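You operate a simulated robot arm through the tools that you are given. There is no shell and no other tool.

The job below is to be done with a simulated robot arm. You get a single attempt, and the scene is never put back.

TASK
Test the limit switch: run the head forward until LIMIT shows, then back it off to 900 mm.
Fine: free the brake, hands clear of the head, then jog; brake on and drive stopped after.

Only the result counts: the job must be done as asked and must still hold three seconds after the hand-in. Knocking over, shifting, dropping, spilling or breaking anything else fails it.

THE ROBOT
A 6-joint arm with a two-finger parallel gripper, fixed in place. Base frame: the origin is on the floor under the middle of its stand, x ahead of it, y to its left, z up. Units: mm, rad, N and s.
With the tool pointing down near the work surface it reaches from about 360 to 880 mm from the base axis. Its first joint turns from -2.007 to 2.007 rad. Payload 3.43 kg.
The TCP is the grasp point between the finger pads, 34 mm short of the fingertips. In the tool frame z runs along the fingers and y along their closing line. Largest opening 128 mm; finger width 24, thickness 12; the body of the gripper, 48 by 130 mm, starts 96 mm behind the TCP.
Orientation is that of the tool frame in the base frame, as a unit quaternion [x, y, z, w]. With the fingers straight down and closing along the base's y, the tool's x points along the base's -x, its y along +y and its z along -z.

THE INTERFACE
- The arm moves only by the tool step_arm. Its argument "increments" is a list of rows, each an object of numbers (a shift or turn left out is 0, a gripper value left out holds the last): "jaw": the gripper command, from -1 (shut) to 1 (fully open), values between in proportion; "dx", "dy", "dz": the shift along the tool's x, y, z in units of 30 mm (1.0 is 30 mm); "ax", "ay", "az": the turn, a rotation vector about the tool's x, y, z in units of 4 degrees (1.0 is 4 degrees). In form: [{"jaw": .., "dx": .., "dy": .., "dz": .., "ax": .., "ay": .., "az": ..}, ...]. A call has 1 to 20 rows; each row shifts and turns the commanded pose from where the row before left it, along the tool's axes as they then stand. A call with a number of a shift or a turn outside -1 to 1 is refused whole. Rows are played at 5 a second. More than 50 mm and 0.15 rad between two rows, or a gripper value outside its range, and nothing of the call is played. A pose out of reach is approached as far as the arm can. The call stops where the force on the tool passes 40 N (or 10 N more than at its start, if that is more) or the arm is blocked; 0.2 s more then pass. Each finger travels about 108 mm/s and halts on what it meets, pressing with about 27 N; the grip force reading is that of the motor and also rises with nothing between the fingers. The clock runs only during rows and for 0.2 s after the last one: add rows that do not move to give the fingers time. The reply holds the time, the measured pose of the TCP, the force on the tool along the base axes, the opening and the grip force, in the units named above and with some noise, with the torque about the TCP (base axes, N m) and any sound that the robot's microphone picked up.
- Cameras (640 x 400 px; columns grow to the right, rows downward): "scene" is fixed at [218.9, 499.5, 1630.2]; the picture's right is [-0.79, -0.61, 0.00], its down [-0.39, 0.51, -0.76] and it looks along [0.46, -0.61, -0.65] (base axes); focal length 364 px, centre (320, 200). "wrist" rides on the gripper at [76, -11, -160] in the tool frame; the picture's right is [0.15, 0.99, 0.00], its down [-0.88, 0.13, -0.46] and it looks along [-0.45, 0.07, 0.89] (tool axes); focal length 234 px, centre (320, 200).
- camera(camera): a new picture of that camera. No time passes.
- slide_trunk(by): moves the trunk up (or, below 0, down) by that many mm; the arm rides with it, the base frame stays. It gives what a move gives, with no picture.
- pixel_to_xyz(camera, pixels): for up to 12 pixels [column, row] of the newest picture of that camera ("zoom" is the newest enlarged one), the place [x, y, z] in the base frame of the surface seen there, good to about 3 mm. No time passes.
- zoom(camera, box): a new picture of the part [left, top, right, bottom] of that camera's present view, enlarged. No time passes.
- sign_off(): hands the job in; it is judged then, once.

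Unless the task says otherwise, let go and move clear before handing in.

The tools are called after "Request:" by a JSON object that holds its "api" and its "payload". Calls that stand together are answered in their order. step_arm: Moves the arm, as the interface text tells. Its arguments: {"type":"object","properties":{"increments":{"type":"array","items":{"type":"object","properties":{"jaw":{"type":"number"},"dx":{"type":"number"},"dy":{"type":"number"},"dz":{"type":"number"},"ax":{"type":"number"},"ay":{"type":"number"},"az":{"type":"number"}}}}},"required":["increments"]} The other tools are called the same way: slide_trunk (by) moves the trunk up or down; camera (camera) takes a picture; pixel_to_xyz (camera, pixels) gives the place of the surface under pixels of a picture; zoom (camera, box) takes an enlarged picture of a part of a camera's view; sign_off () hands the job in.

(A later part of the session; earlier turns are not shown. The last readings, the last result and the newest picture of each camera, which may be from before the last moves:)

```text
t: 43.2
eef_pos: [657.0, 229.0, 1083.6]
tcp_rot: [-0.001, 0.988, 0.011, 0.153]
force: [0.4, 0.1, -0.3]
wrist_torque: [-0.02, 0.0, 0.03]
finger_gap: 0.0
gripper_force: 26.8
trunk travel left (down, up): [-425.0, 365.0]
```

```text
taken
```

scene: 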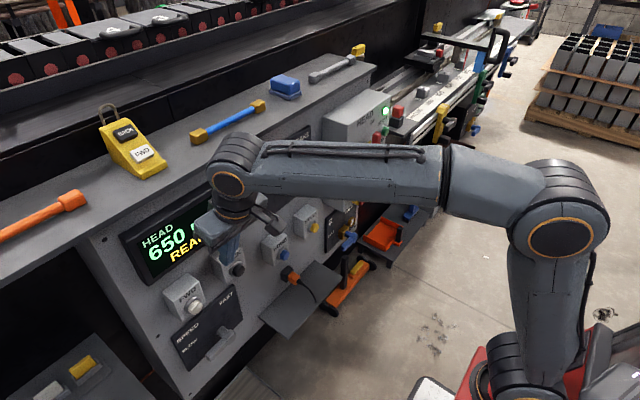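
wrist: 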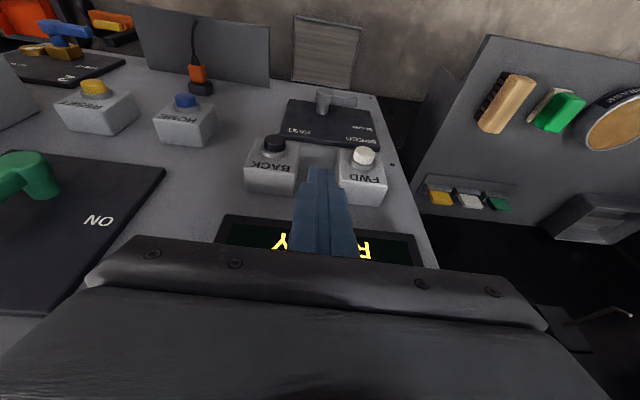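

READY is displayed and the tool is at (657,229,1084) tilted down. Levelling the tool now on this side.

Request:
{"api": "step_arm", "payload": {"increments": [{"ay": -1}, {"ay": -1}, {"ay": -1}, {"ay": -1}, {"ay": -1}, {"ay": -1}, {"ay": -1}, {"ay": -1}, {"ay": -1}, {"ay": -1}, {"ay": -1}, {"ay": -1}, {"ay": -1}, {"ay": -1}, {"ay": -1}, {"ay": -1}, {"ay": -1}, {"ay": -1}, {}, {}]}}

Request:
{"api": "camera", "payload": {"camera": "wrist"}}

Request:
{"api": "camera", "payload": {"camera": "scene"}}

```text
t: 47.4
eef_pos: [657.6, 228.9, 1084.3]
tcp_rot: [0.006, 0.709, 0.01, 0.705]
force: [-0.1, -0.8, 0.0]
wrist_torque: [-0.02, 0.02, 0.0]
finger_gap: 0.0
gripper_force: 27.2
trunk travel left (down, up): [-425.0, 365.0]
```

```text
taken
```

wrist: 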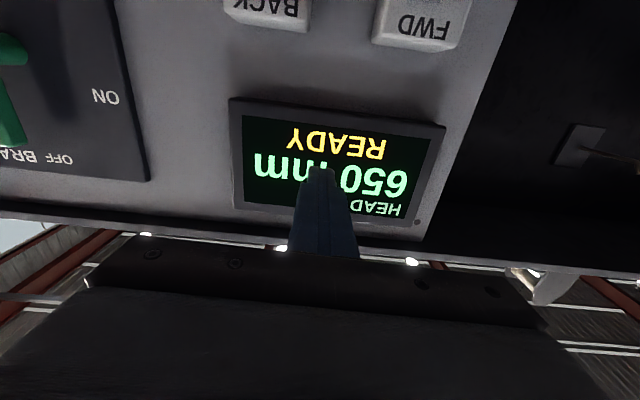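

```text
taken
```

scene: 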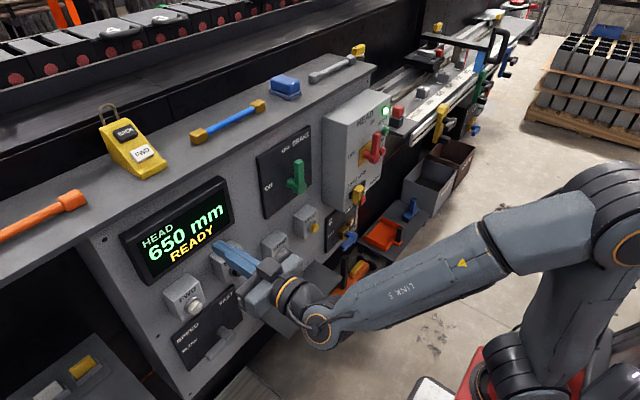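

Level and clear. Moving down and across to y≈290 to see the FWD button up close.

Request:
{"api": "step_arm", "payload": {"increments": [{"dx": 0.8, "dy": 0.5}, {"dx": 0.8, "dy": 0.5}, {"dx": 0.8, "dy": 0.5}, {"dx": 0.8, "dy": 0.5}, {}, {}]}}

Request:
{"api": "camera", "payload": {"camera": "wrist"}}

Request:
{"api": "zoom", "payload": {"camera": "scene", "box": [140, 240, 300, 340]}}

```text
t: 48.8
eef_pos: [656.7, 291.6, 989.5]
tcp_rot: [0.006, 0.709, 0.01, 0.705]
force: [0.1, -0.3, -0.1]
wrist_torque: [0.0, 0.02, -0.02]
finger_gap: 0.0
gripper_force: 27.1
trunk travel left (down, up): [-425.0, 365.0]
```

```text
taken
```

wrist: 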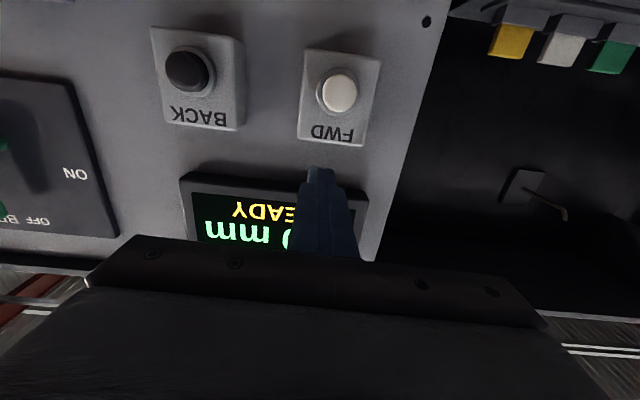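

```text
4.00 times, centred on (220, 290) of scene
```

zoom: 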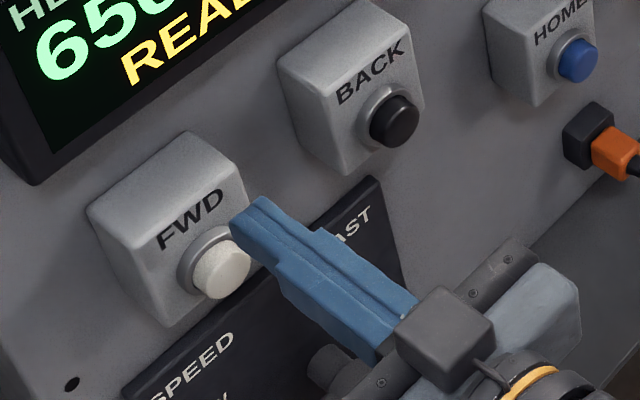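

Request:
{"api": "pixel_to_xyz", "payload": {"camera": "wrist", "pixels": [[338, 92], [328, 92], [350, 92], [338, 78], [338, 106], [188, 70], [176, 70], [200, 70], [188, 56], [188, 84], [310, 110], [350, 140]]}}

```text
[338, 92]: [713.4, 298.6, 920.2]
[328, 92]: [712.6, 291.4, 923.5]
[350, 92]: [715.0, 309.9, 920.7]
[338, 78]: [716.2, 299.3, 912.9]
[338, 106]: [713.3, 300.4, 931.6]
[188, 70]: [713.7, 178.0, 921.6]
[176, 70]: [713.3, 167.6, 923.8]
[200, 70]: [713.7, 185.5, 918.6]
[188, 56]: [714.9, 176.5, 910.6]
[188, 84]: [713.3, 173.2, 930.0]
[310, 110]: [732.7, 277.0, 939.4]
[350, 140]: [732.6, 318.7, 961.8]
```

FWD button face is at (713.5, 299.5, 921) and BACK at (713.7, 175.5, 921). Lowering to be in front of FWD with the tip ~10 mm away.

Request:
{"api": "step_arm", "payload": {"increments": [{"dx": 0.76, "dy": 0.09}, {"dx": 0.76, "dy": 0.09}, {"dx": 0.76, "dy": 0.09}, {"dz": 0.4}, {}, {}]}}

Request:
{"api": "camera", "payload": {"camera": "scene"}}

Request:
{"api": "zoom", "payload": {"camera": "scene", "box": [140, 240, 300, 340]}}

```text
t: 50.2
eef_pos: [667.3, 300.5, 922.3]
tcp_rot: [0.006, 0.709, 0.009, 0.705]
force: [0.5, 0.1, 0.5]
wrist_torque: [-0.03, -0.04, -0.01]
finger_gap: 0.1
gripper_force: 26.8
trunk travel left (down, up): [-425.0, 365.0]
```

```text
taken
```

scene: 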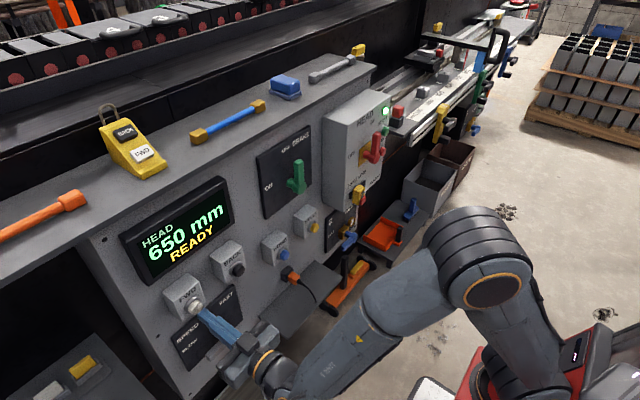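

```text
4.00 times, centred on (220, 290) of scene
```

zoom: 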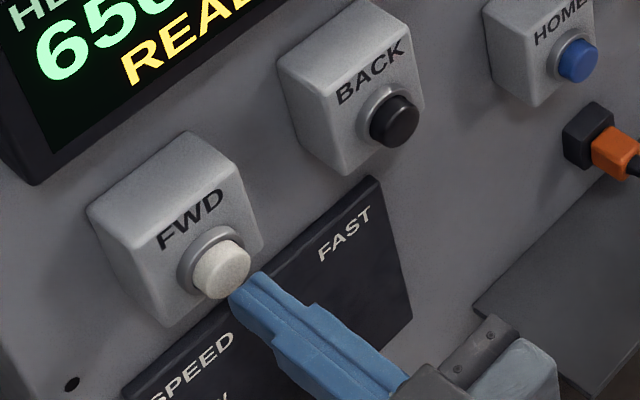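

Fingertip is ~12 mm in front of the FWD button. Pressing in with small steps and checking the display.

Request:
{"api": "step_arm", "payload": {"increments": [{"dz": 0.4}, {"dz": 0.13}]}}

Request:
{"api": "zoom", "payload": {"camera": "scene", "box": [110, 160, 270, 320]}}

```text
t: 50.8
eef_pos: [684.5, 300.2, 922.0]
tcp_rot: [0.006, 0.709, 0.009, 0.705]
force: [-3.6, -1.7, 1.0]
wrist_torque: [-0.01, -0.01, -0.08]
finger_gap: 0.0
gripper_force: 26.7
trunk travel left (down, up): [-425.0, 365.0]
```

```text
2.50 times, centred on (190, 240) of scene
```

zoom: 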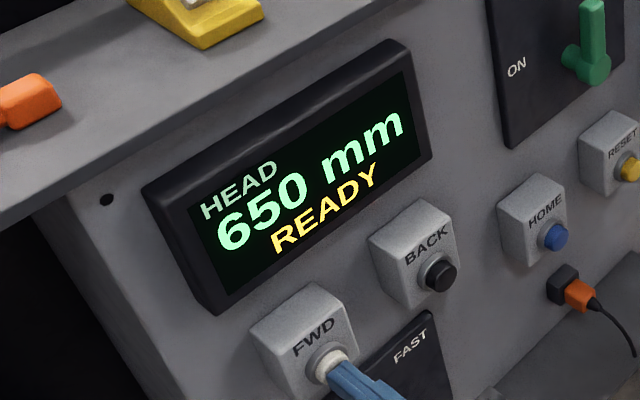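

A light 3.6 N contact, no motion yet. Pressing 3 mm further.

Request:
{"api": "step_arm", "payload": {"increments": [{"dz": 0.1}]}}

Request:
{"api": "zoom", "payload": {"camera": "scene", "box": [110, 160, 270, 320]}}

```text
t: 51.2
eef_pos: [686.7, 300.8, 922.4]
tcp_rot: [0.006, 0.709, 0.009, 0.705]
force: [-5.7, -1.2, 0.0]
wrist_torque: [-0.01, 0.01, -0.07]
finger_gap: 0.0
gripper_force: 27.1
trunk travel left (down, up): [-425.0, 365.0]
heard: click
```

```text
2.50 times, centred on (190, 240) of scene
```

zoom: 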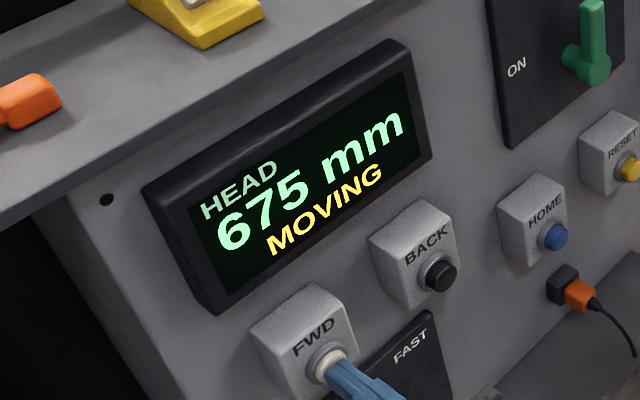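

Click heard and the head is moving (675 mm). Holding and checking the speed.

Request:
{"api": "step_arm", "payload": {"increments": [{}]}}

Request:
{"api": "zoom", "payload": {"camera": "scene", "box": [110, 160, 270, 320]}}

Request:
{"api": "zoom", "payload": {"camera": "scene", "box": [370, 10, 530, 110]}}

```text
t: 51.6
eef_pos: [686.8, 302.2, 922.5]
tcp_rot: [0.006, 0.709, 0.01, 0.705]
force: [-4.9, -1.1, -1.0]
wrist_torque: [-0.04, 0.03, -0.05]
finger_gap: 0.1
gripper_force: 26.9
trunk travel left (down, up): [-425.0, 365.0]
```

```text
2.50 times, centred on (190, 240) of scene
```

zoom: 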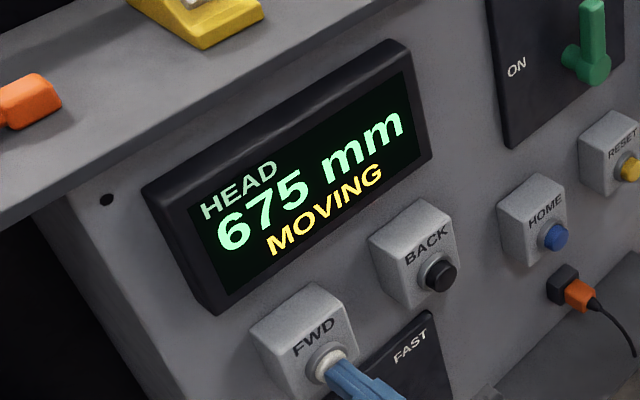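

```text
4.00 times, centred on (450, 60) of scene
```

zoom: 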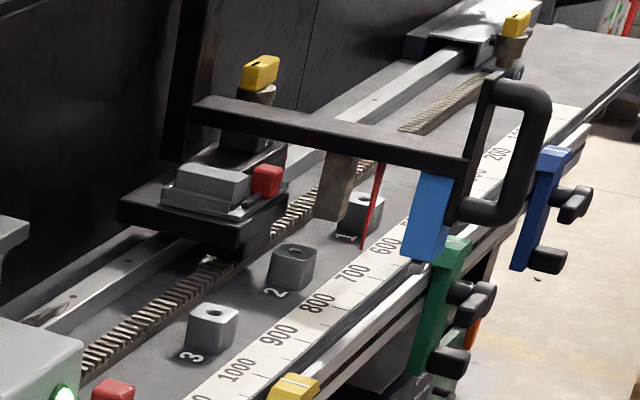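

Display still 675 MOVING; either a 25 mm step or a coarse readout. Holding a little longer.

Request:
{"api": "step_arm", "payload": {"increments": [{}, {}]}}

Request:
{"api": "zoom", "payload": {"camera": "scene", "box": [110, 160, 270, 320]}}

Request:
{"api": "zoom", "payload": {"camera": "scene", "box": [370, 10, 530, 110]}}

```text
t: 52.2
eef_pos: [687.8, 299.2, 922.6]
tcp_rot: [0.006, 0.709, 0.009, 0.705]
force: [-4.2, -1.7, -1.4]
wrist_torque: [-0.01, 0.06, -0.06]
finger_gap: 0.1
gripper_force: 26.3
trunk travel left (down, up): [-425.0, 365.0]
```

```text
2.50 times, centred on (190, 240) of scene
```

zoom: 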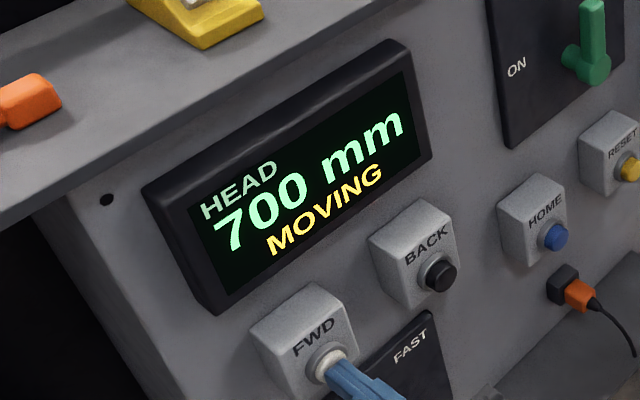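

```text
4.00 times, centred on (450, 60) of scene
```

zoom: 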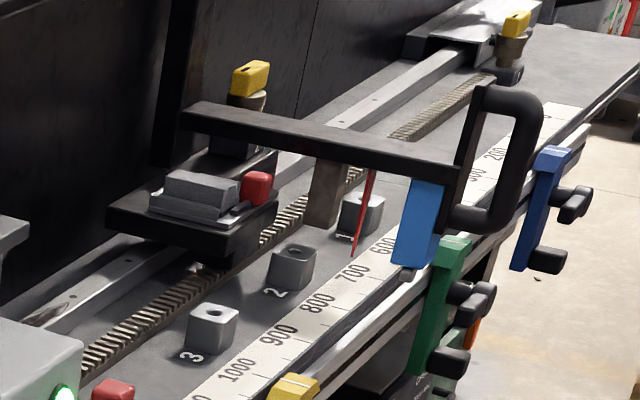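

The readout goes in 25 mm steps while the head moves continuously (~40 mm/s); FWD is hold-to-run. Holding for ~2 s more and watching.

Request:
{"api": "step_arm", "payload": {"increments": [{}, {}, {}, {}, {}, {}, {}, {}]}}

Request:
{"api": "camera", "payload": {"camera": "scene"}}

Request:
{"api": "zoom", "payload": {"camera": "scene", "box": [370, 10, 530, 110]}}

```text
t: 54.0
eef_pos: [687.3, 300.7, 921.4]
tcp_rot: [0.006, 0.709, 0.009, 0.705]
force: [-5.2, -0.5, -0.9]
wrist_torque: [-0.04, 0.04, -0.03]
finger_gap: 0.1
gripper_force: 27.2
trunk travel left (down, up): [-425.0, 365.0]
```

```text
taken
```

scene: 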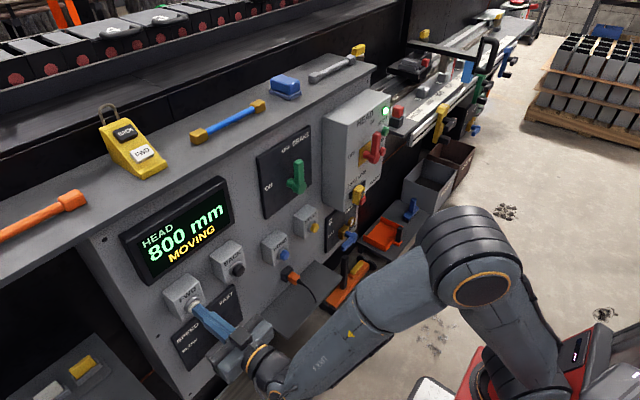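

```text
4.00 times, centred on (450, 60) of scene
```

zoom: 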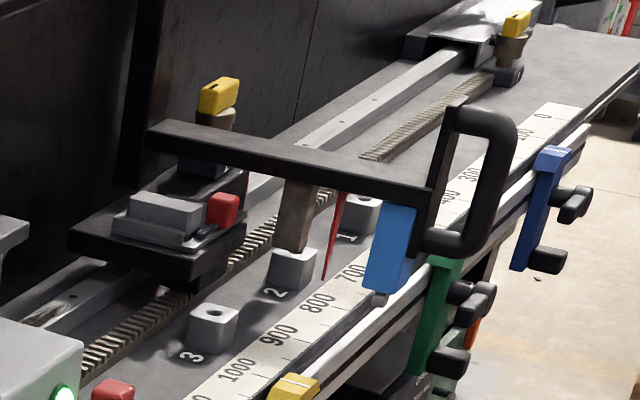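

Display 800 MOVING at ~50 mm/s. Continuing in shorter holds while watching for LIMIT.

Request:
{"api": "step_arm", "payload": {"increments": [{}, {}, {}, {}, {}]}}

Request:
{"api": "zoom", "payload": {"camera": "scene", "box": [110, 160, 270, 320]}}

Request:
{"api": "zoom", "payload": {"camera": "scene", "box": [370, 30, 530, 130]}}

```text
t: 55.2
eef_pos: [686.7, 301.5, 923.1]
tcp_rot: [0.007, 0.709, 0.009, 0.705]
force: [-5.2, -0.2, -1.5]
wrist_torque: [-0.01, 0.05, -0.01]
finger_gap: 0.0
gripper_force: 27.3
trunk travel left (down, up): [-425.0, 365.0]
```

```text
2.50 times, centred on (190, 240) of scene
```

zoom: 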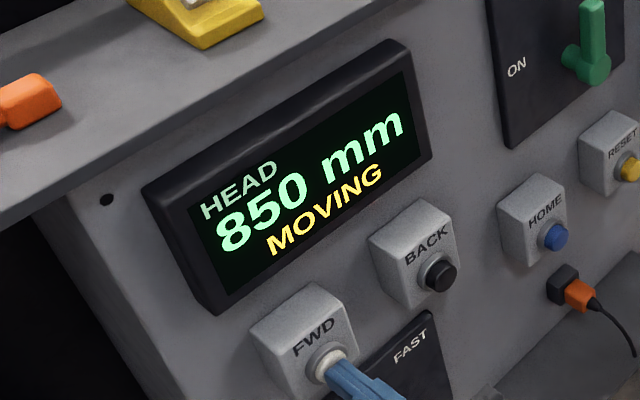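

```text
4.00 times, centred on (450, 80) of scene
```

zoom: 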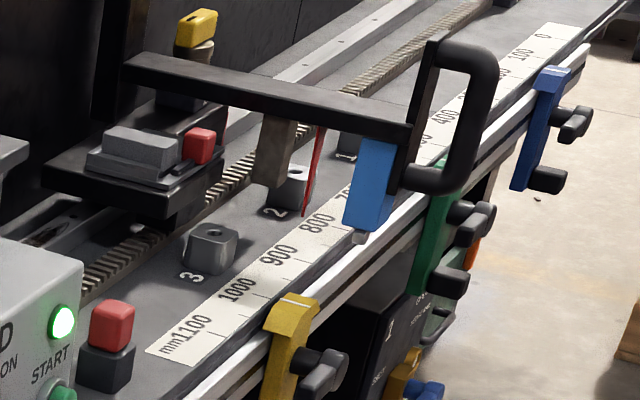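

850 MOVING; the switch plunger is still short of the yellow dog. Continuing.

Request:
{"api": "step_arm", "payload": {"increments": [{}, {}, {}, {}]}}

Request:
{"api": "zoom", "payload": {"camera": "scene", "box": [110, 160, 270, 320]}}

Request:
{"api": "zoom", "payload": {"camera": "scene", "box": [370, 30, 530, 130]}}

```text
t: 56.2
eef_pos: [686.5, 301.2, 922.4]
tcp_rot: [0.006, 0.709, 0.009, 0.705]
force: [-5.4, 0.4, -2.0]
wrist_torque: [0.03, 0.06, -0.01]
finger_gap: 0.1
gripper_force: 26.9
trunk travel left (down, up): [-425.0, 365.0]
```

```text
2.50 times, centred on (190, 240) of scene
```

zoom: 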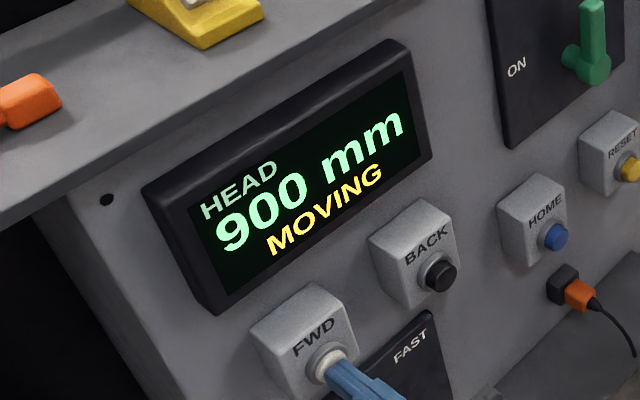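

```text
4.00 times, centred on (450, 80) of scene
```

zoom: 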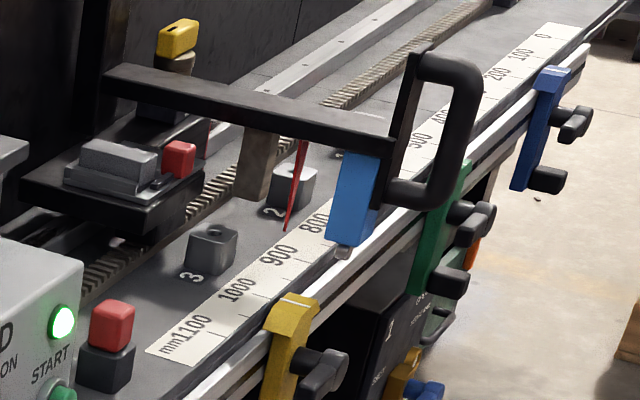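

900 MOVING, no LIMIT yet. Continuing forward in short holds.

Request:
{"api": "step_arm", "payload": {"increments": [{}, {}, {}]}}

Request:
{"api": "zoom", "payload": {"camera": "scene", "box": [110, 160, 270, 320]}}

Request:
{"api": "zoom", "payload": {"camera": "scene", "box": [370, 30, 530, 130]}}

```text
t: 57.0
eef_pos: [687.4, 299.9, 922.3]
tcp_rot: [0.006, 0.709, 0.01, 0.705]
force: [-5.3, 0.8, -0.5]
wrist_torque: [-0.01, 0.05, -0.04]
finger_gap: 0.1
gripper_force: 27.0
trunk travel left (down, up): [-425.0, 365.0]
```

```text
2.50 times, centred on (190, 240) of scene
```

zoom: 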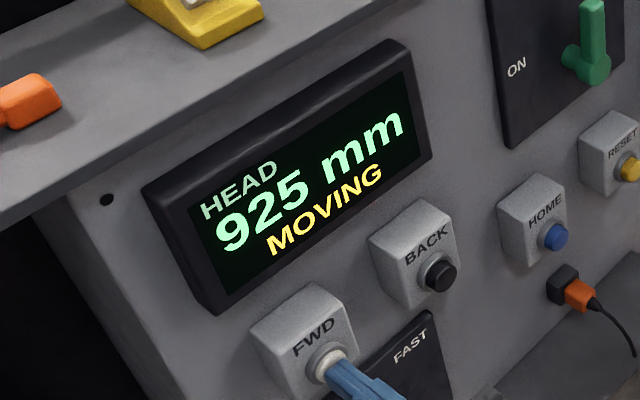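

```text
4.00 times, centred on (450, 80) of scene
```

zoom: 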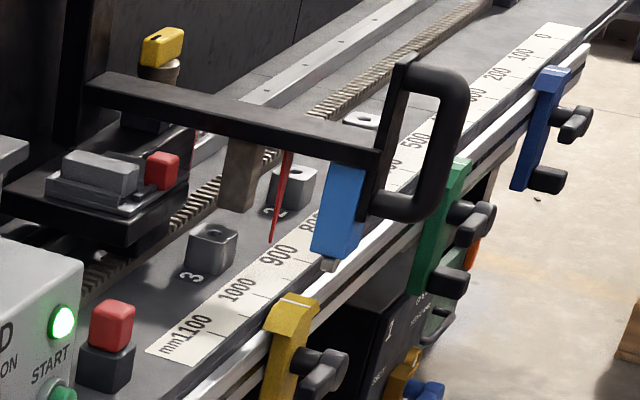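

925 MOVING; plunger at (328,265) is approaching the yellow dog at (290,300). Continuing in short holds.

Request:
{"api": "step_arm", "payload": {"increments": [{}, {}, {}]}}

Request:
{"api": "zoom", "payload": {"camera": "scene", "box": [110, 160, 270, 320]}}

Request:
{"api": "zoom", "payload": {"camera": "scene", "box": [370, 30, 530, 130]}}

```text
t: 57.8
eef_pos: [686.1, 299.3, 922.6]
tcp_rot: [0.006, 0.709, 0.01, 0.705]
force: [-4.7, 0.9, -2.6]
wrist_torque: [-0.01, 0.08, 0.02]
finger_gap: 0.0
gripper_force: 27.3
trunk travel left (down, up): [-425.0, 365.0]
```

```text
2.50 times, centred on (190, 240) of scene
```

zoom: 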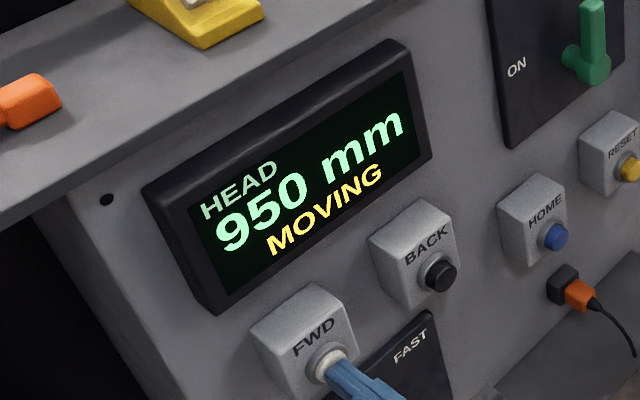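

```text
4.00 times, centred on (450, 80) of scene
```

zoom: 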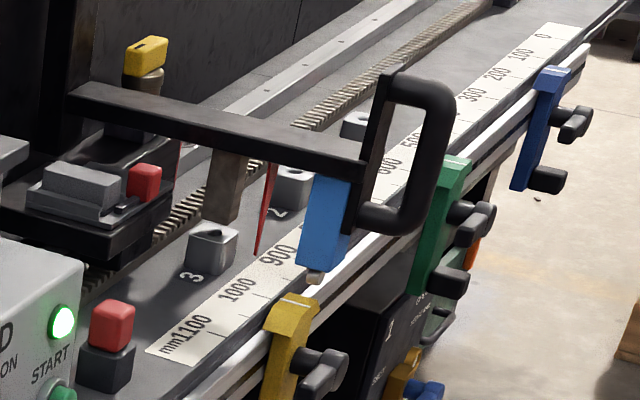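

950 MOVING. Going on in shorter holds.

Request:
{"api": "step_arm", "payload": {"increments": [{}, {}]}}

Request:
{"api": "zoom", "payload": {"camera": "scene", "box": [110, 160, 270, 320]}}

Request:
{"api": "zoom", "payload": {"camera": "scene", "box": [370, 30, 530, 130]}}

```text
t: 58.4
eef_pos: [686.5, 300.7, 923.8]
tcp_rot: [0.005, 0.709, 0.01, 0.705]
force: [-4.8, -1.2, -1.4]
wrist_torque: [-0.02, 0.09, -0.03]
finger_gap: 0.0
gripper_force: 27.4
trunk travel left (down, up): [-425.0, 365.0]
```

```text
2.50 times, centred on (190, 240) of scene
```

zoom: 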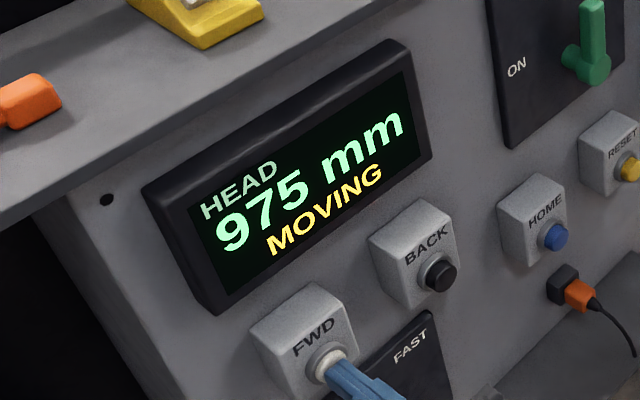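

```text
4.00 times, centred on (450, 80) of scene
```

zoom: 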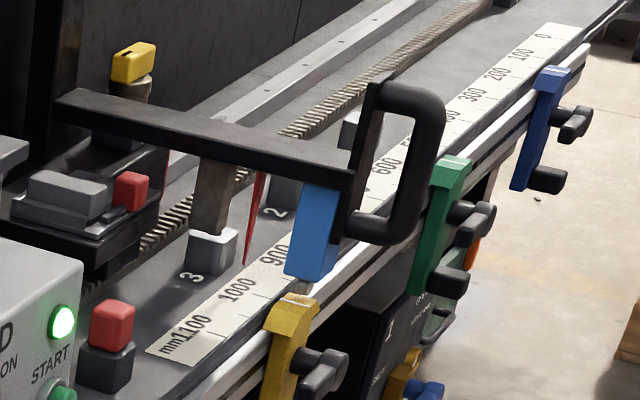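

975 MOVING; plunger is just at the edge of the yellow dog (297,290). One more short hold.

Request:
{"api": "step_arm", "payload": {"increments": [{}, {}]}}

Request:
{"api": "zoom", "payload": {"camera": "scene", "box": [110, 160, 270, 320]}}

Request:
{"api": "zoom", "payload": {"camera": "scene", "box": [370, 30, 530, 130]}}

```text
t: 59.0
eef_pos: [686.2, 301.4, 920.9]
tcp_rot: [0.007, 0.709, 0.009, 0.705]
force: [-4.9, 0.0, -1.4]
wrist_torque: [-0.04, 0.05, 0.02]
finger_gap: 0.0
gripper_force: 26.9
trunk travel left (down, up): [-425.0, 365.0]
```

```text
2.50 times, centred on (190, 240) of scene
```

zoom: 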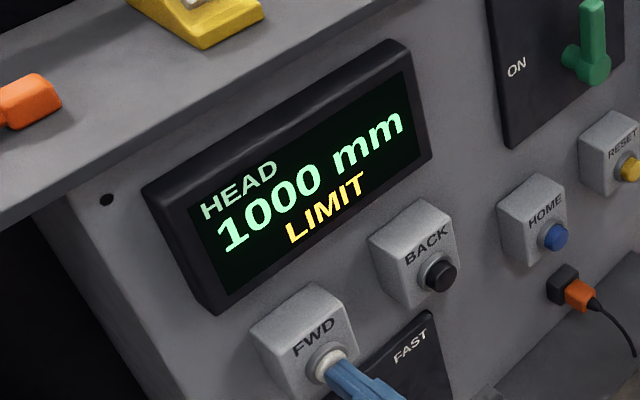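

```text
4.00 times, centred on (450, 80) of scene
```

zoom: 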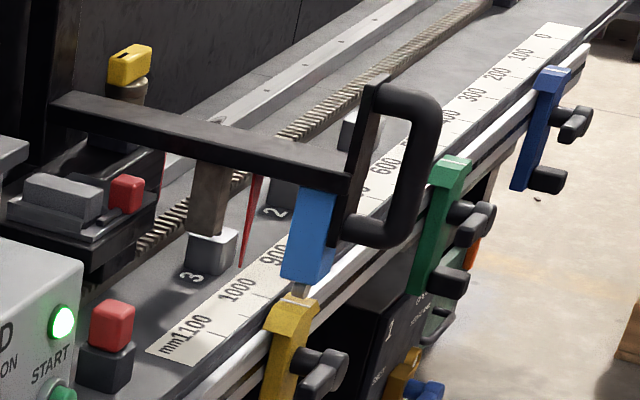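

LIMIT shows at 1000 mm. Releasing FWD now by retracting the tool.

Request:
{"api": "step_arm", "payload": {"increments": [{"dz": -0.5}, {"dz": -0.5}, {}]}}

Request:
{"api": "zoom", "payload": {"camera": "scene", "box": [110, 160, 270, 320]}}

Request:
{"api": "zoom", "payload": {"camera": "scene", "box": [390, 50, 470, 110]}}

```text
t: 59.8
eef_pos: [656.7, 300.9, 922.2]
tcp_rot: [0.008, 0.709, 0.008, 0.705]
force: [-0.1, -0.2, 0.2]
wrist_torque: [-0.01, 0.0, -0.01]
finger_gap: 0.0
gripper_force: 27.3
trunk travel left (down, up): [-425.0, 365.0]
```

```text
2.50 times, centred on (190, 240) of scene
```

zoom: 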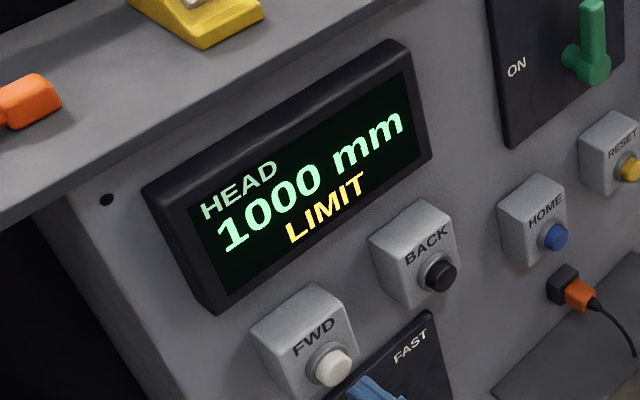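

```text
6.67 times, centred on (430, 80) of scene
```

zoom: 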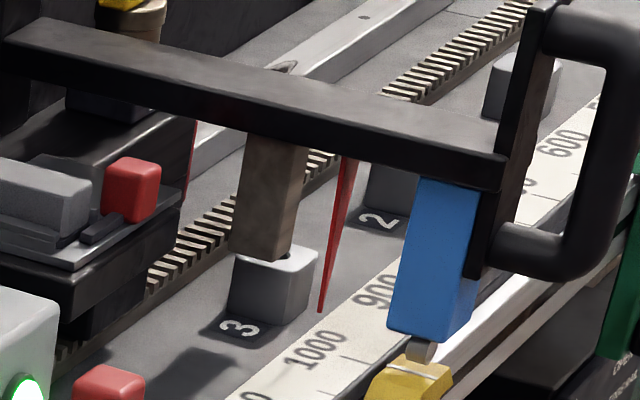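

LIMIT is latched on display, head standing with the plunger on the yellow dog. I'll measure the head's blue block now to calibrate the true position against the 650 mm start (front face y≈-1145).

Request:
{"api": "pixel_to_xyz", "payload": {"camera": "zoom", "pixels": [[430, 220], [440, 240], [420, 260], [435, 280], [425, 300], [450, 210], [445, 260], [410, 290], [320, 305], [330, 260], [340, 200], [350, 165]]}}

Request:
{"api": "pixel_to_xyz", "payload": {"camera": "zoom", "pixels": [[322, 370], [352, 372], [300, 345], [345, 345], [375, 290], [395, 290], [360, 310], [330, 335], [400, 372], [420, 350], [240, 395], [560, 140]]}}

```text
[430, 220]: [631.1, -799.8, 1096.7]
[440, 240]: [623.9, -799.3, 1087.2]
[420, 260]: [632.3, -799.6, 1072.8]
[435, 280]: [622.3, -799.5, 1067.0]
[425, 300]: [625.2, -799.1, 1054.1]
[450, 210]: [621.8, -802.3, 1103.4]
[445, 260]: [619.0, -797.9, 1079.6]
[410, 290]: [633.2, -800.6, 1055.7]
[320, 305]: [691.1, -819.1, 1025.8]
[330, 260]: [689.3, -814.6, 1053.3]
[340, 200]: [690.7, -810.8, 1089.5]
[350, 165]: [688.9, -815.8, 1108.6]
```

```text
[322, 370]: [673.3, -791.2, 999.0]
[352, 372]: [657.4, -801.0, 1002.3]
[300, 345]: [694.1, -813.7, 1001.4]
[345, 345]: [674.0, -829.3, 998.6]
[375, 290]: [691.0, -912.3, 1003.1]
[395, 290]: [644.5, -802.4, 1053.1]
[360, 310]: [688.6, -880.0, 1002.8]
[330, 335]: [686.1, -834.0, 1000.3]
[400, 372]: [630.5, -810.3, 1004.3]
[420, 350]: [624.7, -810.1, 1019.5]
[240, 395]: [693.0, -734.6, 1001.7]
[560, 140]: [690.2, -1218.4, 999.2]
```

The head moved 345.8 mm, so it stands at ≈996 mm; 900 mm corresponds to block face y≈-895.5. Moving sideways to stand in front of BACK (y 175.5).

Request:
{"api": "step_arm", "payload": {"increments": [{"dy": -0.836}, {"dy": -0.836}, {"dy": -0.836}, {"dy": -0.836}, {"dy": -0.836}, {"dz": 0.35}, {}, {}]}}

Request:
{"api": "zoom", "payload": {"camera": "scene", "box": [140, 220, 300, 320]}}

Request:
{"api": "camera", "payload": {"camera": "wrist"}}

```text
t: 61.6
eef_pos: [667.3, 176.0, 919.3]
tcp_rot: [0.006, 0.709, 0.009, 0.705]
force: [0.2, 0.5, 0.1]
wrist_torque: [0.01, 0.01, 0.01]
finger_gap: 0.0
gripper_force: 27.0
trunk travel left (down, up): [-425.0, 365.0]
```

```text
4.00 times, centred on (220, 270) of scene
```

zoom: 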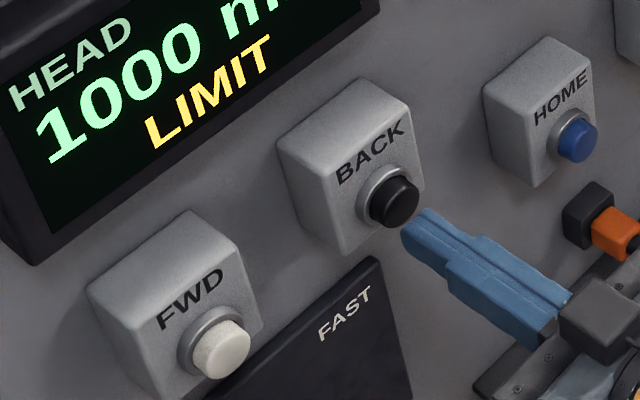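

```text
taken
```

wrist: 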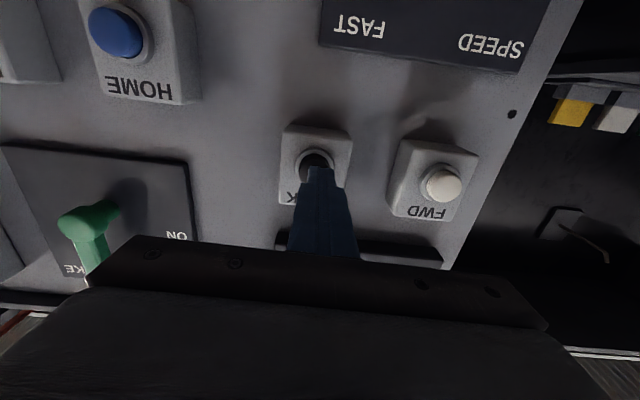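

Aligned with BACK. Pressing it and holding briefly, then I'll measure the head.

Request:
{"api": "step_arm", "payload": {"increments": [{"dz": 0.55}, {"dz": 0.12}, {}, {}]}}

Request:
{"api": "zoom", "payload": {"camera": "scene", "box": [110, 160, 270, 320]}}

Request:
{"api": "zoom", "payload": {"camera": "scene", "box": [390, 40, 470, 100]}}

```text
t: 62.6
eef_pos: [686.4, 175.4, 919.2]
tcp_rot: [0.006, 0.709, 0.009, 0.705]
force: [-13.7, -1.2, 0.3]
wrist_torque: [0.01, -0.06, -0.12]
finger_gap: 0.1
gripper_force: 26.7
trunk travel left (down, up): [-425.0, 365.0]
heard: click
```

```text
2.50 times, centred on (190, 240) of scene
```

zoom: 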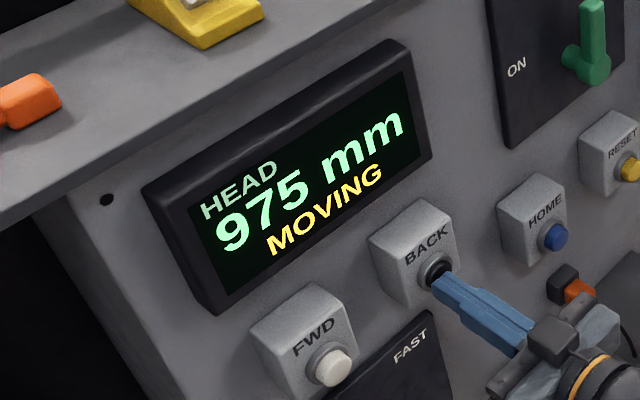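

```text
6.67 times, centred on (430, 70) of scene
```

zoom: 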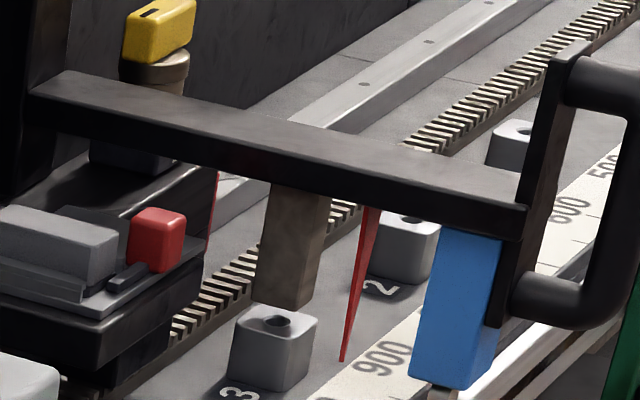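

Request:
{"api": "pixel_to_xyz", "payload": {"camera": "zoom", "pixels": [[455, 260], [460, 290], [445, 310], [465, 330], [450, 350], [440, 360], [470, 270], [455, 330]]}}

```text
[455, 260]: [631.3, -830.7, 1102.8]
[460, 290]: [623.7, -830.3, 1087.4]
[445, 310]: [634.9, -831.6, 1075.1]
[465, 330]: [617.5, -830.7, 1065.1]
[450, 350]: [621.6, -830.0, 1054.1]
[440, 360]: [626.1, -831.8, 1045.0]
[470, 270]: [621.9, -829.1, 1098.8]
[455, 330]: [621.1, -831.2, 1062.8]
```

Block at y≈-830.7, i.e. head at ≈965 mm, with ~65 mm to go. Holding 1.0 s more, then measuring again.

Request:
{"api": "step_arm", "payload": {"increments": [{}, {}, {}, {}]}}

Request:
{"api": "zoom", "payload": {"camera": "scene", "box": [390, 40, 470, 100]}}

Request:
{"api": "pixel_to_xyz", "payload": {"camera": "zoom", "pixels": [[490, 230], [495, 260], [480, 280], [500, 300], [485, 320], [475, 330], [505, 240], [490, 300]]}}

Request:
{"api": "zoom", "payload": {"camera": "scene", "box": [110, 160, 270, 320]}}

```text
t: 63.6
eef_pos: [687.0, 175.7, 920.0]
tcp_rot: [0.005, 0.709, 0.01, 0.705]
force: [-18.2, -1.0, -3.1]
wrist_torque: [0.04, 0.02, -0.09]
finger_gap: 0.1
gripper_force: 27.0
trunk travel left (down, up): [-425.0, 365.0]
```

```text
6.67 times, centred on (430, 70) of scene
```

zoom: 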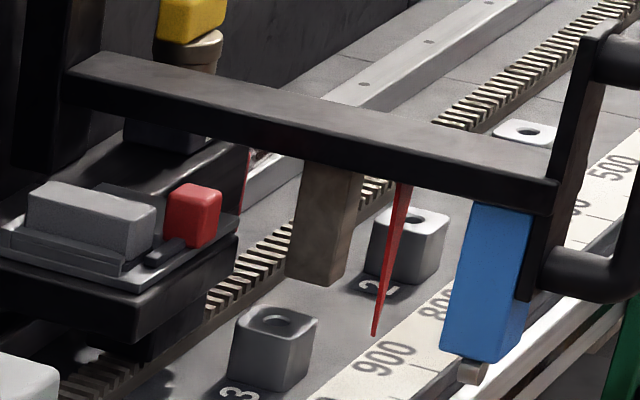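

```text
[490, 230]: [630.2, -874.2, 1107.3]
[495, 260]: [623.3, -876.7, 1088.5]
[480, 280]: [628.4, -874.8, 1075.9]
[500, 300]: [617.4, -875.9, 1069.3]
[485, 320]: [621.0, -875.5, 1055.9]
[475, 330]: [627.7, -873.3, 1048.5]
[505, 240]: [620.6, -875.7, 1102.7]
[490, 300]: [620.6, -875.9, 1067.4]
```

```text
2.50 times, centred on (190, 240) of scene
```

zoom: 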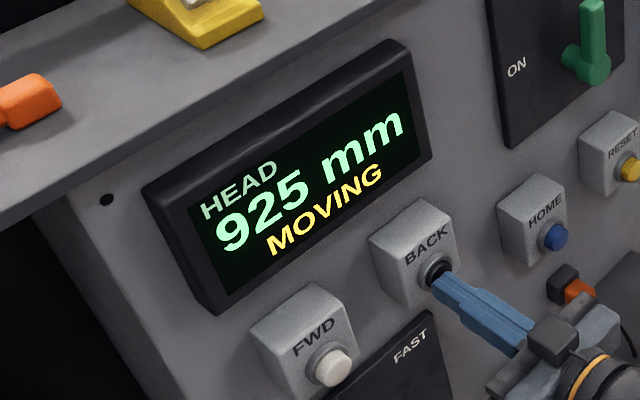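

Head at ≈920 mm moving at 45 mm/s; 20 mm to go ≈ 0.45 s. One more idle row, then release.

Request:
{"api": "step_arm", "payload": {"increments": [{}, {"dz": -0.25}, {"dz": -0.8}, {}]}}

Request:
{"api": "zoom", "payload": {"camera": "scene", "box": [110, 160, 270, 320]}}

Request:
{"api": "zoom", "payload": {"camera": "scene", "box": [390, 40, 470, 100]}}

Request:
{"api": "pixel_to_xyz", "payload": {"camera": "zoom", "pixels": [[500, 225], [505, 250], [495, 270], [510, 290], [500, 310], [490, 300], [515, 235], [505, 280]]}}

```text
t: 64.6
eef_pos: [654.7, 174.8, 919.6]
tcp_rot: [0.007, 0.709, 0.009, 0.705]
force: [0.0, -0.2, 0.5]
wrist_torque: [-0.01, 0.01, 0.01]
finger_gap: 0.0
gripper_force: 27.1
trunk travel left (down, up): [-425.0, 365.0]
```

```text
2.50 times, centred on (190, 240) of scene
```

zoom: 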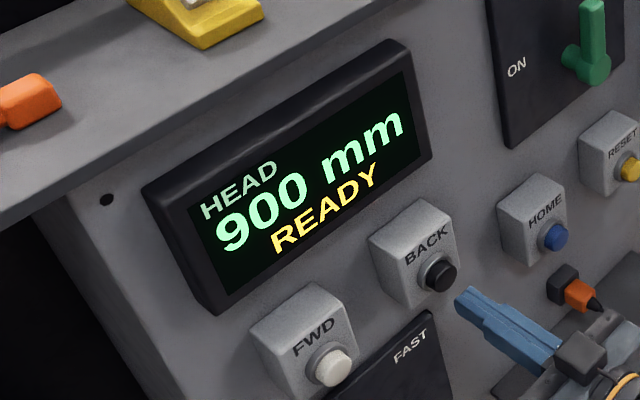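

```text
6.67 times, centred on (430, 70) of scene
```

zoom: 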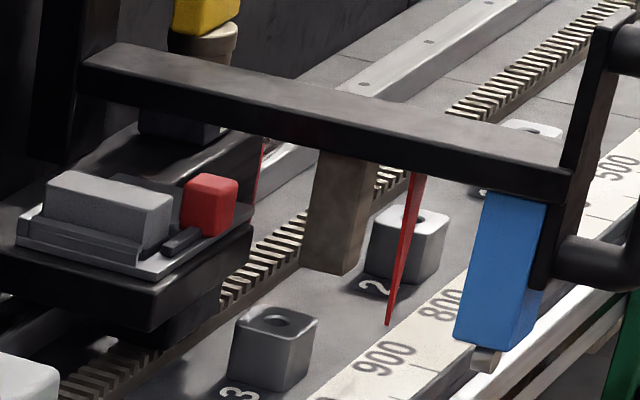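

```text
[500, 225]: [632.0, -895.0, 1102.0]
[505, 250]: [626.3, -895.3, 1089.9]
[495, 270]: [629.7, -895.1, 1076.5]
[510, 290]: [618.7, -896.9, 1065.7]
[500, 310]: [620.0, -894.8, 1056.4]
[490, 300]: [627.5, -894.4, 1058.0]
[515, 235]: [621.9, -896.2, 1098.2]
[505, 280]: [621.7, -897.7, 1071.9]
```

Display reads 900 mm READY and the measured block y≈-895.7 gives ≈900 mm. Now to put the brake on: I'll yaw the tool ~24° toward -y in place, staying clear of the panel.

Request:
{"api": "step_arm", "payload": {"increments": [{"ax": 1}, {"ax": 1}, {"ax": 1}, {"ax": 1}, {"ax": 1}, {"ax": 1}, {}, {}]}}

Request:
{"api": "zoom", "payload": {"camera": "scene", "box": [240, 100, 400, 220]}}

Request:
{"api": "pixel_to_xyz", "payload": {"camera": "zoom", "pixels": [[235, 250], [235, 310], [250, 355], [330, 150], [335, 300], [340, 250], [200, 120], [290, 250]]}}

```text
t: 66.4
eef_pos: [655.9, 176.2, 919.9]
tcp_rot: [0.153, 0.696, -0.138, 0.688]
force: [-0.3, 0.2, 0.0]
wrist_torque: [0.02, 0.02, -0.01]
finger_gap: 0.2
gripper_force: 27.0
trunk travel left (down, up): [-425.0, 365.0]
```

```text
3.33 times, centred on (320, 160) of scene
```

zoom: 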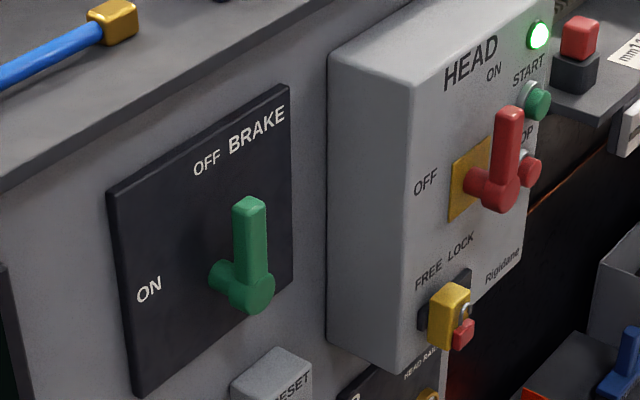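

```text
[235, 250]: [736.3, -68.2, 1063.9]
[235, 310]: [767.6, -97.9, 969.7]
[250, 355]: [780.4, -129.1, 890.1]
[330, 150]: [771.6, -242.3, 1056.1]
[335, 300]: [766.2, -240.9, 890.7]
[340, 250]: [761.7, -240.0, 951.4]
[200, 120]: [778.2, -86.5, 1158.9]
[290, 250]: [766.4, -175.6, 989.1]
```

The HEAD box side is at y≈-240, leaving room beside the upright brake lever. Moving to (656,-120,1076), to the right of the lever, still in front of the panel.

Request:
{"api": "step_arm", "payload": {"increments": [{"dx": -0.473, "dy": -0.82, "dz": 0.365}, {"dx": -0.473, "dy": -0.82, "dz": 0.365}, {"dx": -0.473, "dy": -0.82, "dz": 0.365}, {"dx": -0.473, "dy": -0.82, "dz": 0.365}, {"dx": -0.473, "dy": -0.82, "dz": 0.365}, {"dx": -0.473, "dy": -0.82, "dz": 0.365}, {"dx": -0.473, "dy": -0.82, "dz": 0.365}, {"dx": -0.473, "dy": -0.82, "dz": 0.365}, {"dx": -0.473, "dy": -0.82, "dz": 0.365}, {"dx": -0.473, "dy": -0.82, "dz": 0.365}, {"dx": -0.473, "dy": -0.82, "dz": 0.365}, {}, {}]}}

Request:
{"api": "camera", "payload": {"camera": "wrist"}}

Request:
{"api": "camera", "payload": {"camera": "scene"}}

```text
t: 69.2
eef_pos: [657.8, -125.1, 1069.1]
tcp_rot: [0.153, 0.695, -0.139, 0.688]
force: [1.0, -0.2, 0.3]
wrist_torque: [-0.01, 0.01, 0.0]
finger_gap: 0.5
gripper_force: 27.6
trunk travel left (down, up): [-425.0, 365.0]
```

```text
taken
```

wrist: 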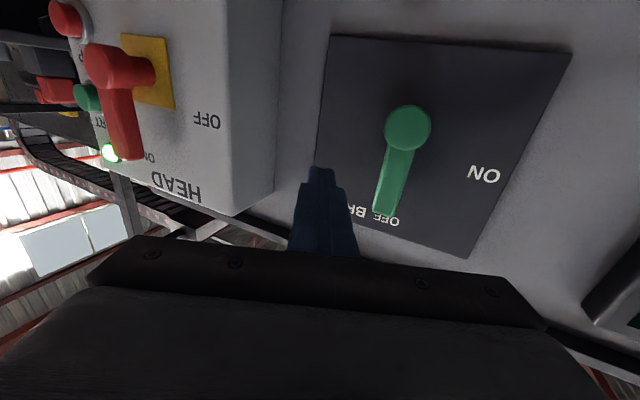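

```text
taken
```

scene: 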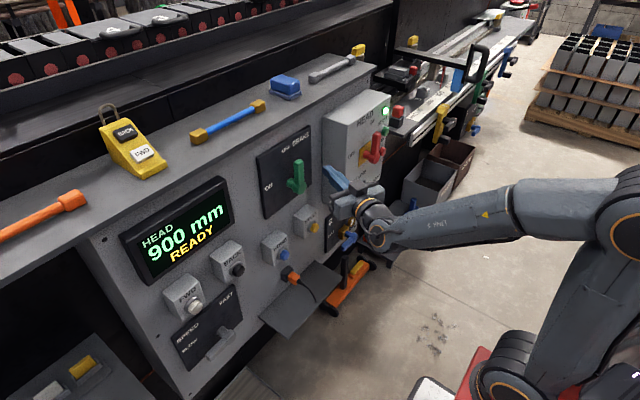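

In place beside the lever (READY, 900 mm). Advancing so the fingertip overlaps the lever arm's depth (tip x≈750), 18 mm to its right.

Request:
{"api": "step_arm", "payload": {"increments": [{"dx": -0.067, "dy": 0.318, "dz": 0.577}, {"dx": -0.067, "dy": 0.318, "dz": 0.577}, {"dx": -0.067, "dy": 0.318, "dz": 0.577}, {}, {}]}}

Request:
{"api": "zoom", "payload": {"camera": "scene", "box": [240, 120, 370, 201]}}

```text
t: 70.4
eef_pos: [717.6, -117.9, 1074.5]
tcp_rot: [0.153, 0.695, -0.139, 0.688]
force: [0.7, 0.2, 0.1]
wrist_torque: [0.03, 0.0, 0.01]
finger_gap: 0.0
gripper_force: 26.7
trunk travel left (down, up): [-425.0, 365.0]
```

```text
4.92 times, centred on (305, 160) of scene
```

zoom: 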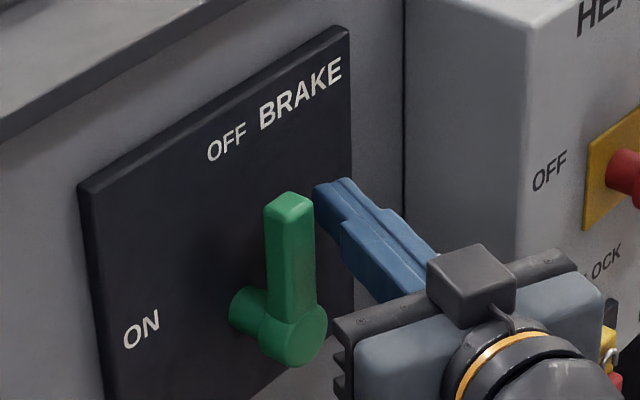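

Fingertip is beside the upright lever. Pushing it over the arc back to ON.

Request:
{"api": "step_arm", "payload": {"increments": [{"dx": -0.033, "dy": 0.515, "dz": -0.229}, {"dx": -0.16, "dy": 0.378, "dz": -0.168}, {"dx": -0.05, "dy": 0.438, "dz": -0.195}, {"dx": 0.087, "dy": 0.466, "dz": -0.207}, {"dx": 0.25, "dy": 0.45, "dz": -0.2}, {"dx": 0.407, "dy": 0.381, "dz": -0.169}, {"dx": 0.533, "dy": 0.262, "dz": -0.117}, {"dx": 0.15, "dy": 0.03, "dz": -0.014}, {}]}}

Request:
{"api": "zoom", "payload": {"camera": "scene", "box": [110, 110, 370, 272]}}

```text
t: 72.4
eef_pos: [717.9, -23.0, 1044.3]
tcp_rot: [0.153, 0.693, -0.14, 0.69]
force: [6.3, -1.2, 16.7]
wrist_torque: [-0.23, -0.5, -0.03]
finger_gap: 0.0
gripper_force: 26.7
trunk travel left (down, up): [-425.0, 365.0]
```

```text
2.46 times, centred on (240, 191) of scene
```

zoom: 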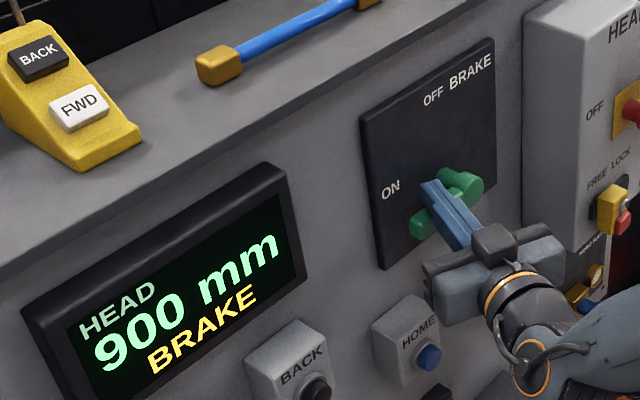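

Display now reads 900 mm BRAKE. I'll press slightly further to be sure the lever is fully seated, then lift off and retract.

Request:
{"api": "step_arm", "payload": {"increments": [{"dx": 0.12}, {}]}}

Request:
{"api": "step_arm", "payload": {"increments": [{"dx": -0.5}, {"dz": -0.6, "dy": -0.267}, {"dz": -0.6, "dy": -0.267}, {"dz": -0.6, "dy": -0.267}, {}]}}

Request:
{"api": "zoom", "payload": {"camera": "scene", "box": [110, 110, 370, 272]}}

```text
t: 73.0
eef_pos: [716.8, -22.5, 1044.2]
tcp_rot: [0.153, 0.691, -0.138, 0.693]
force: [0.6, -0.6, 6.6]
wrist_torque: [-0.09, -0.18, -0.1]
finger_gap: 0.0
gripper_force: 27.2
trunk travel left (down, up): [-425.0, 365.0]
stopped in row 2: the force on the tool passed its limit at 41 N (the readings are from after the stop); the commanded pose is now the measured one
```

```text
t: 74.2
eef_pos: [658.2, -22.4, 1057.0]
tcp_rot: [0.153, 0.692, -0.138, 0.692]
force: [0.4, -0.8, 0.2]
wrist_torque: [-0.02, 0.01, -0.01]
finger_gap: 0.2
gripper_force: 27.0
trunk travel left (down, up): [-425.0, 365.0]
```

```text
2.46 times, centred on (240, 191) of scene
```

zoom: 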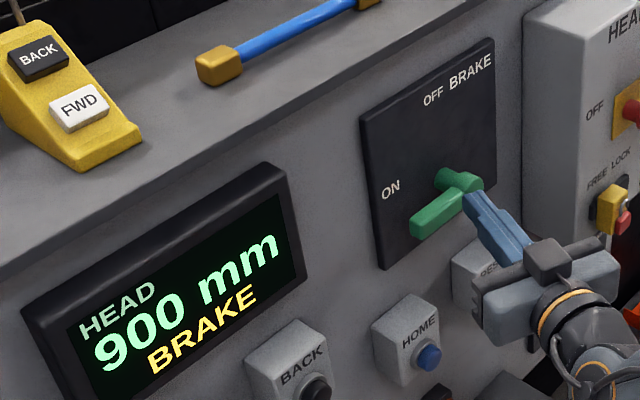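

Brake is fully home (BRAKE, 900 mm). Next is the STOP button on the HEAD box; I'll tilt the tool down here to cross to the other side, away from the panel.

Request:
{"api": "step_arm", "payload": {"increments": [{"ay": 1}, {"ay": 1}, {"ay": 1}, {"ay": 1}, {"ay": 1}, {"ay": 1}, {"ay": 1}, {"ay": 1}, {"ay": 1}, {"ay": 1}, {"ay": 1}, {"ay": 1}, {"ay": 1}, {"ay": 1}, {"ay": 1}, {"ay": 1}, {"ay": 1}, {"ay": 1}, {}, {}]}}

Request:
{"api": "step_arm", "payload": {"increments": [{"ax": -0.31, "az": -0.95}, {"ax": -0.31, "az": -0.95}, {"ax": -0.31, "az": -0.95}, {"ax": -0.31, "az": -0.95}, {"ax": -0.31, "az": -0.95}, {"ax": -0.31, "az": -0.95}, {"dx": 0.84, "dz": 0.165}, {"dx": 0.84, "dz": 0.165}, {"dx": 0.84, "dz": 0.165}, {"dx": 0.84, "dz": 0.165}, {}, {}]}}

Request:
{"api": "camera", "payload": {"camera": "scene"}}

```text
t: 78.4
eef_pos: [659.4, -23.0, 1057.4]
tcp_rot: [0.205, 0.967, -0.021, 0.153]
force: [0.3, 1.1, -0.7]
wrist_torque: [-0.01, -0.02, 0.01]
finger_gap: 0.0
gripper_force: 27.5
trunk travel left (down, up): [-425.0, 365.0]
```

```text
t: 81.0
eef_pos: [569.1, -22.1, 1005.1]
tcp_rot: [-0.001, 0.987, 0.011, 0.158]
force: [0.3, 0.6, 0.3]
wrist_torque: [0.01, 0.0, 0.01]
finger_gap: 0.0
gripper_force: 27.0
trunk travel left (down, up): [-425.0, 365.0]
```

```text
taken
```

scene: 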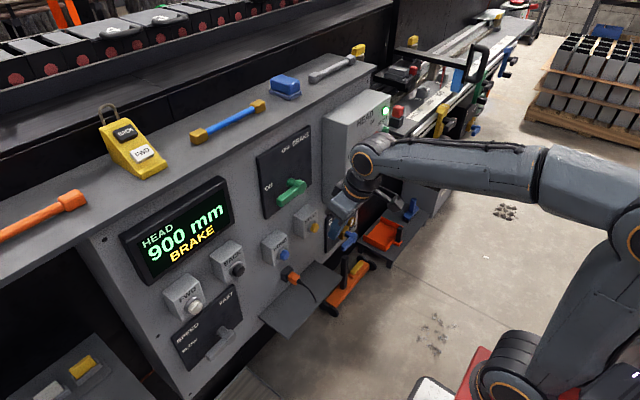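

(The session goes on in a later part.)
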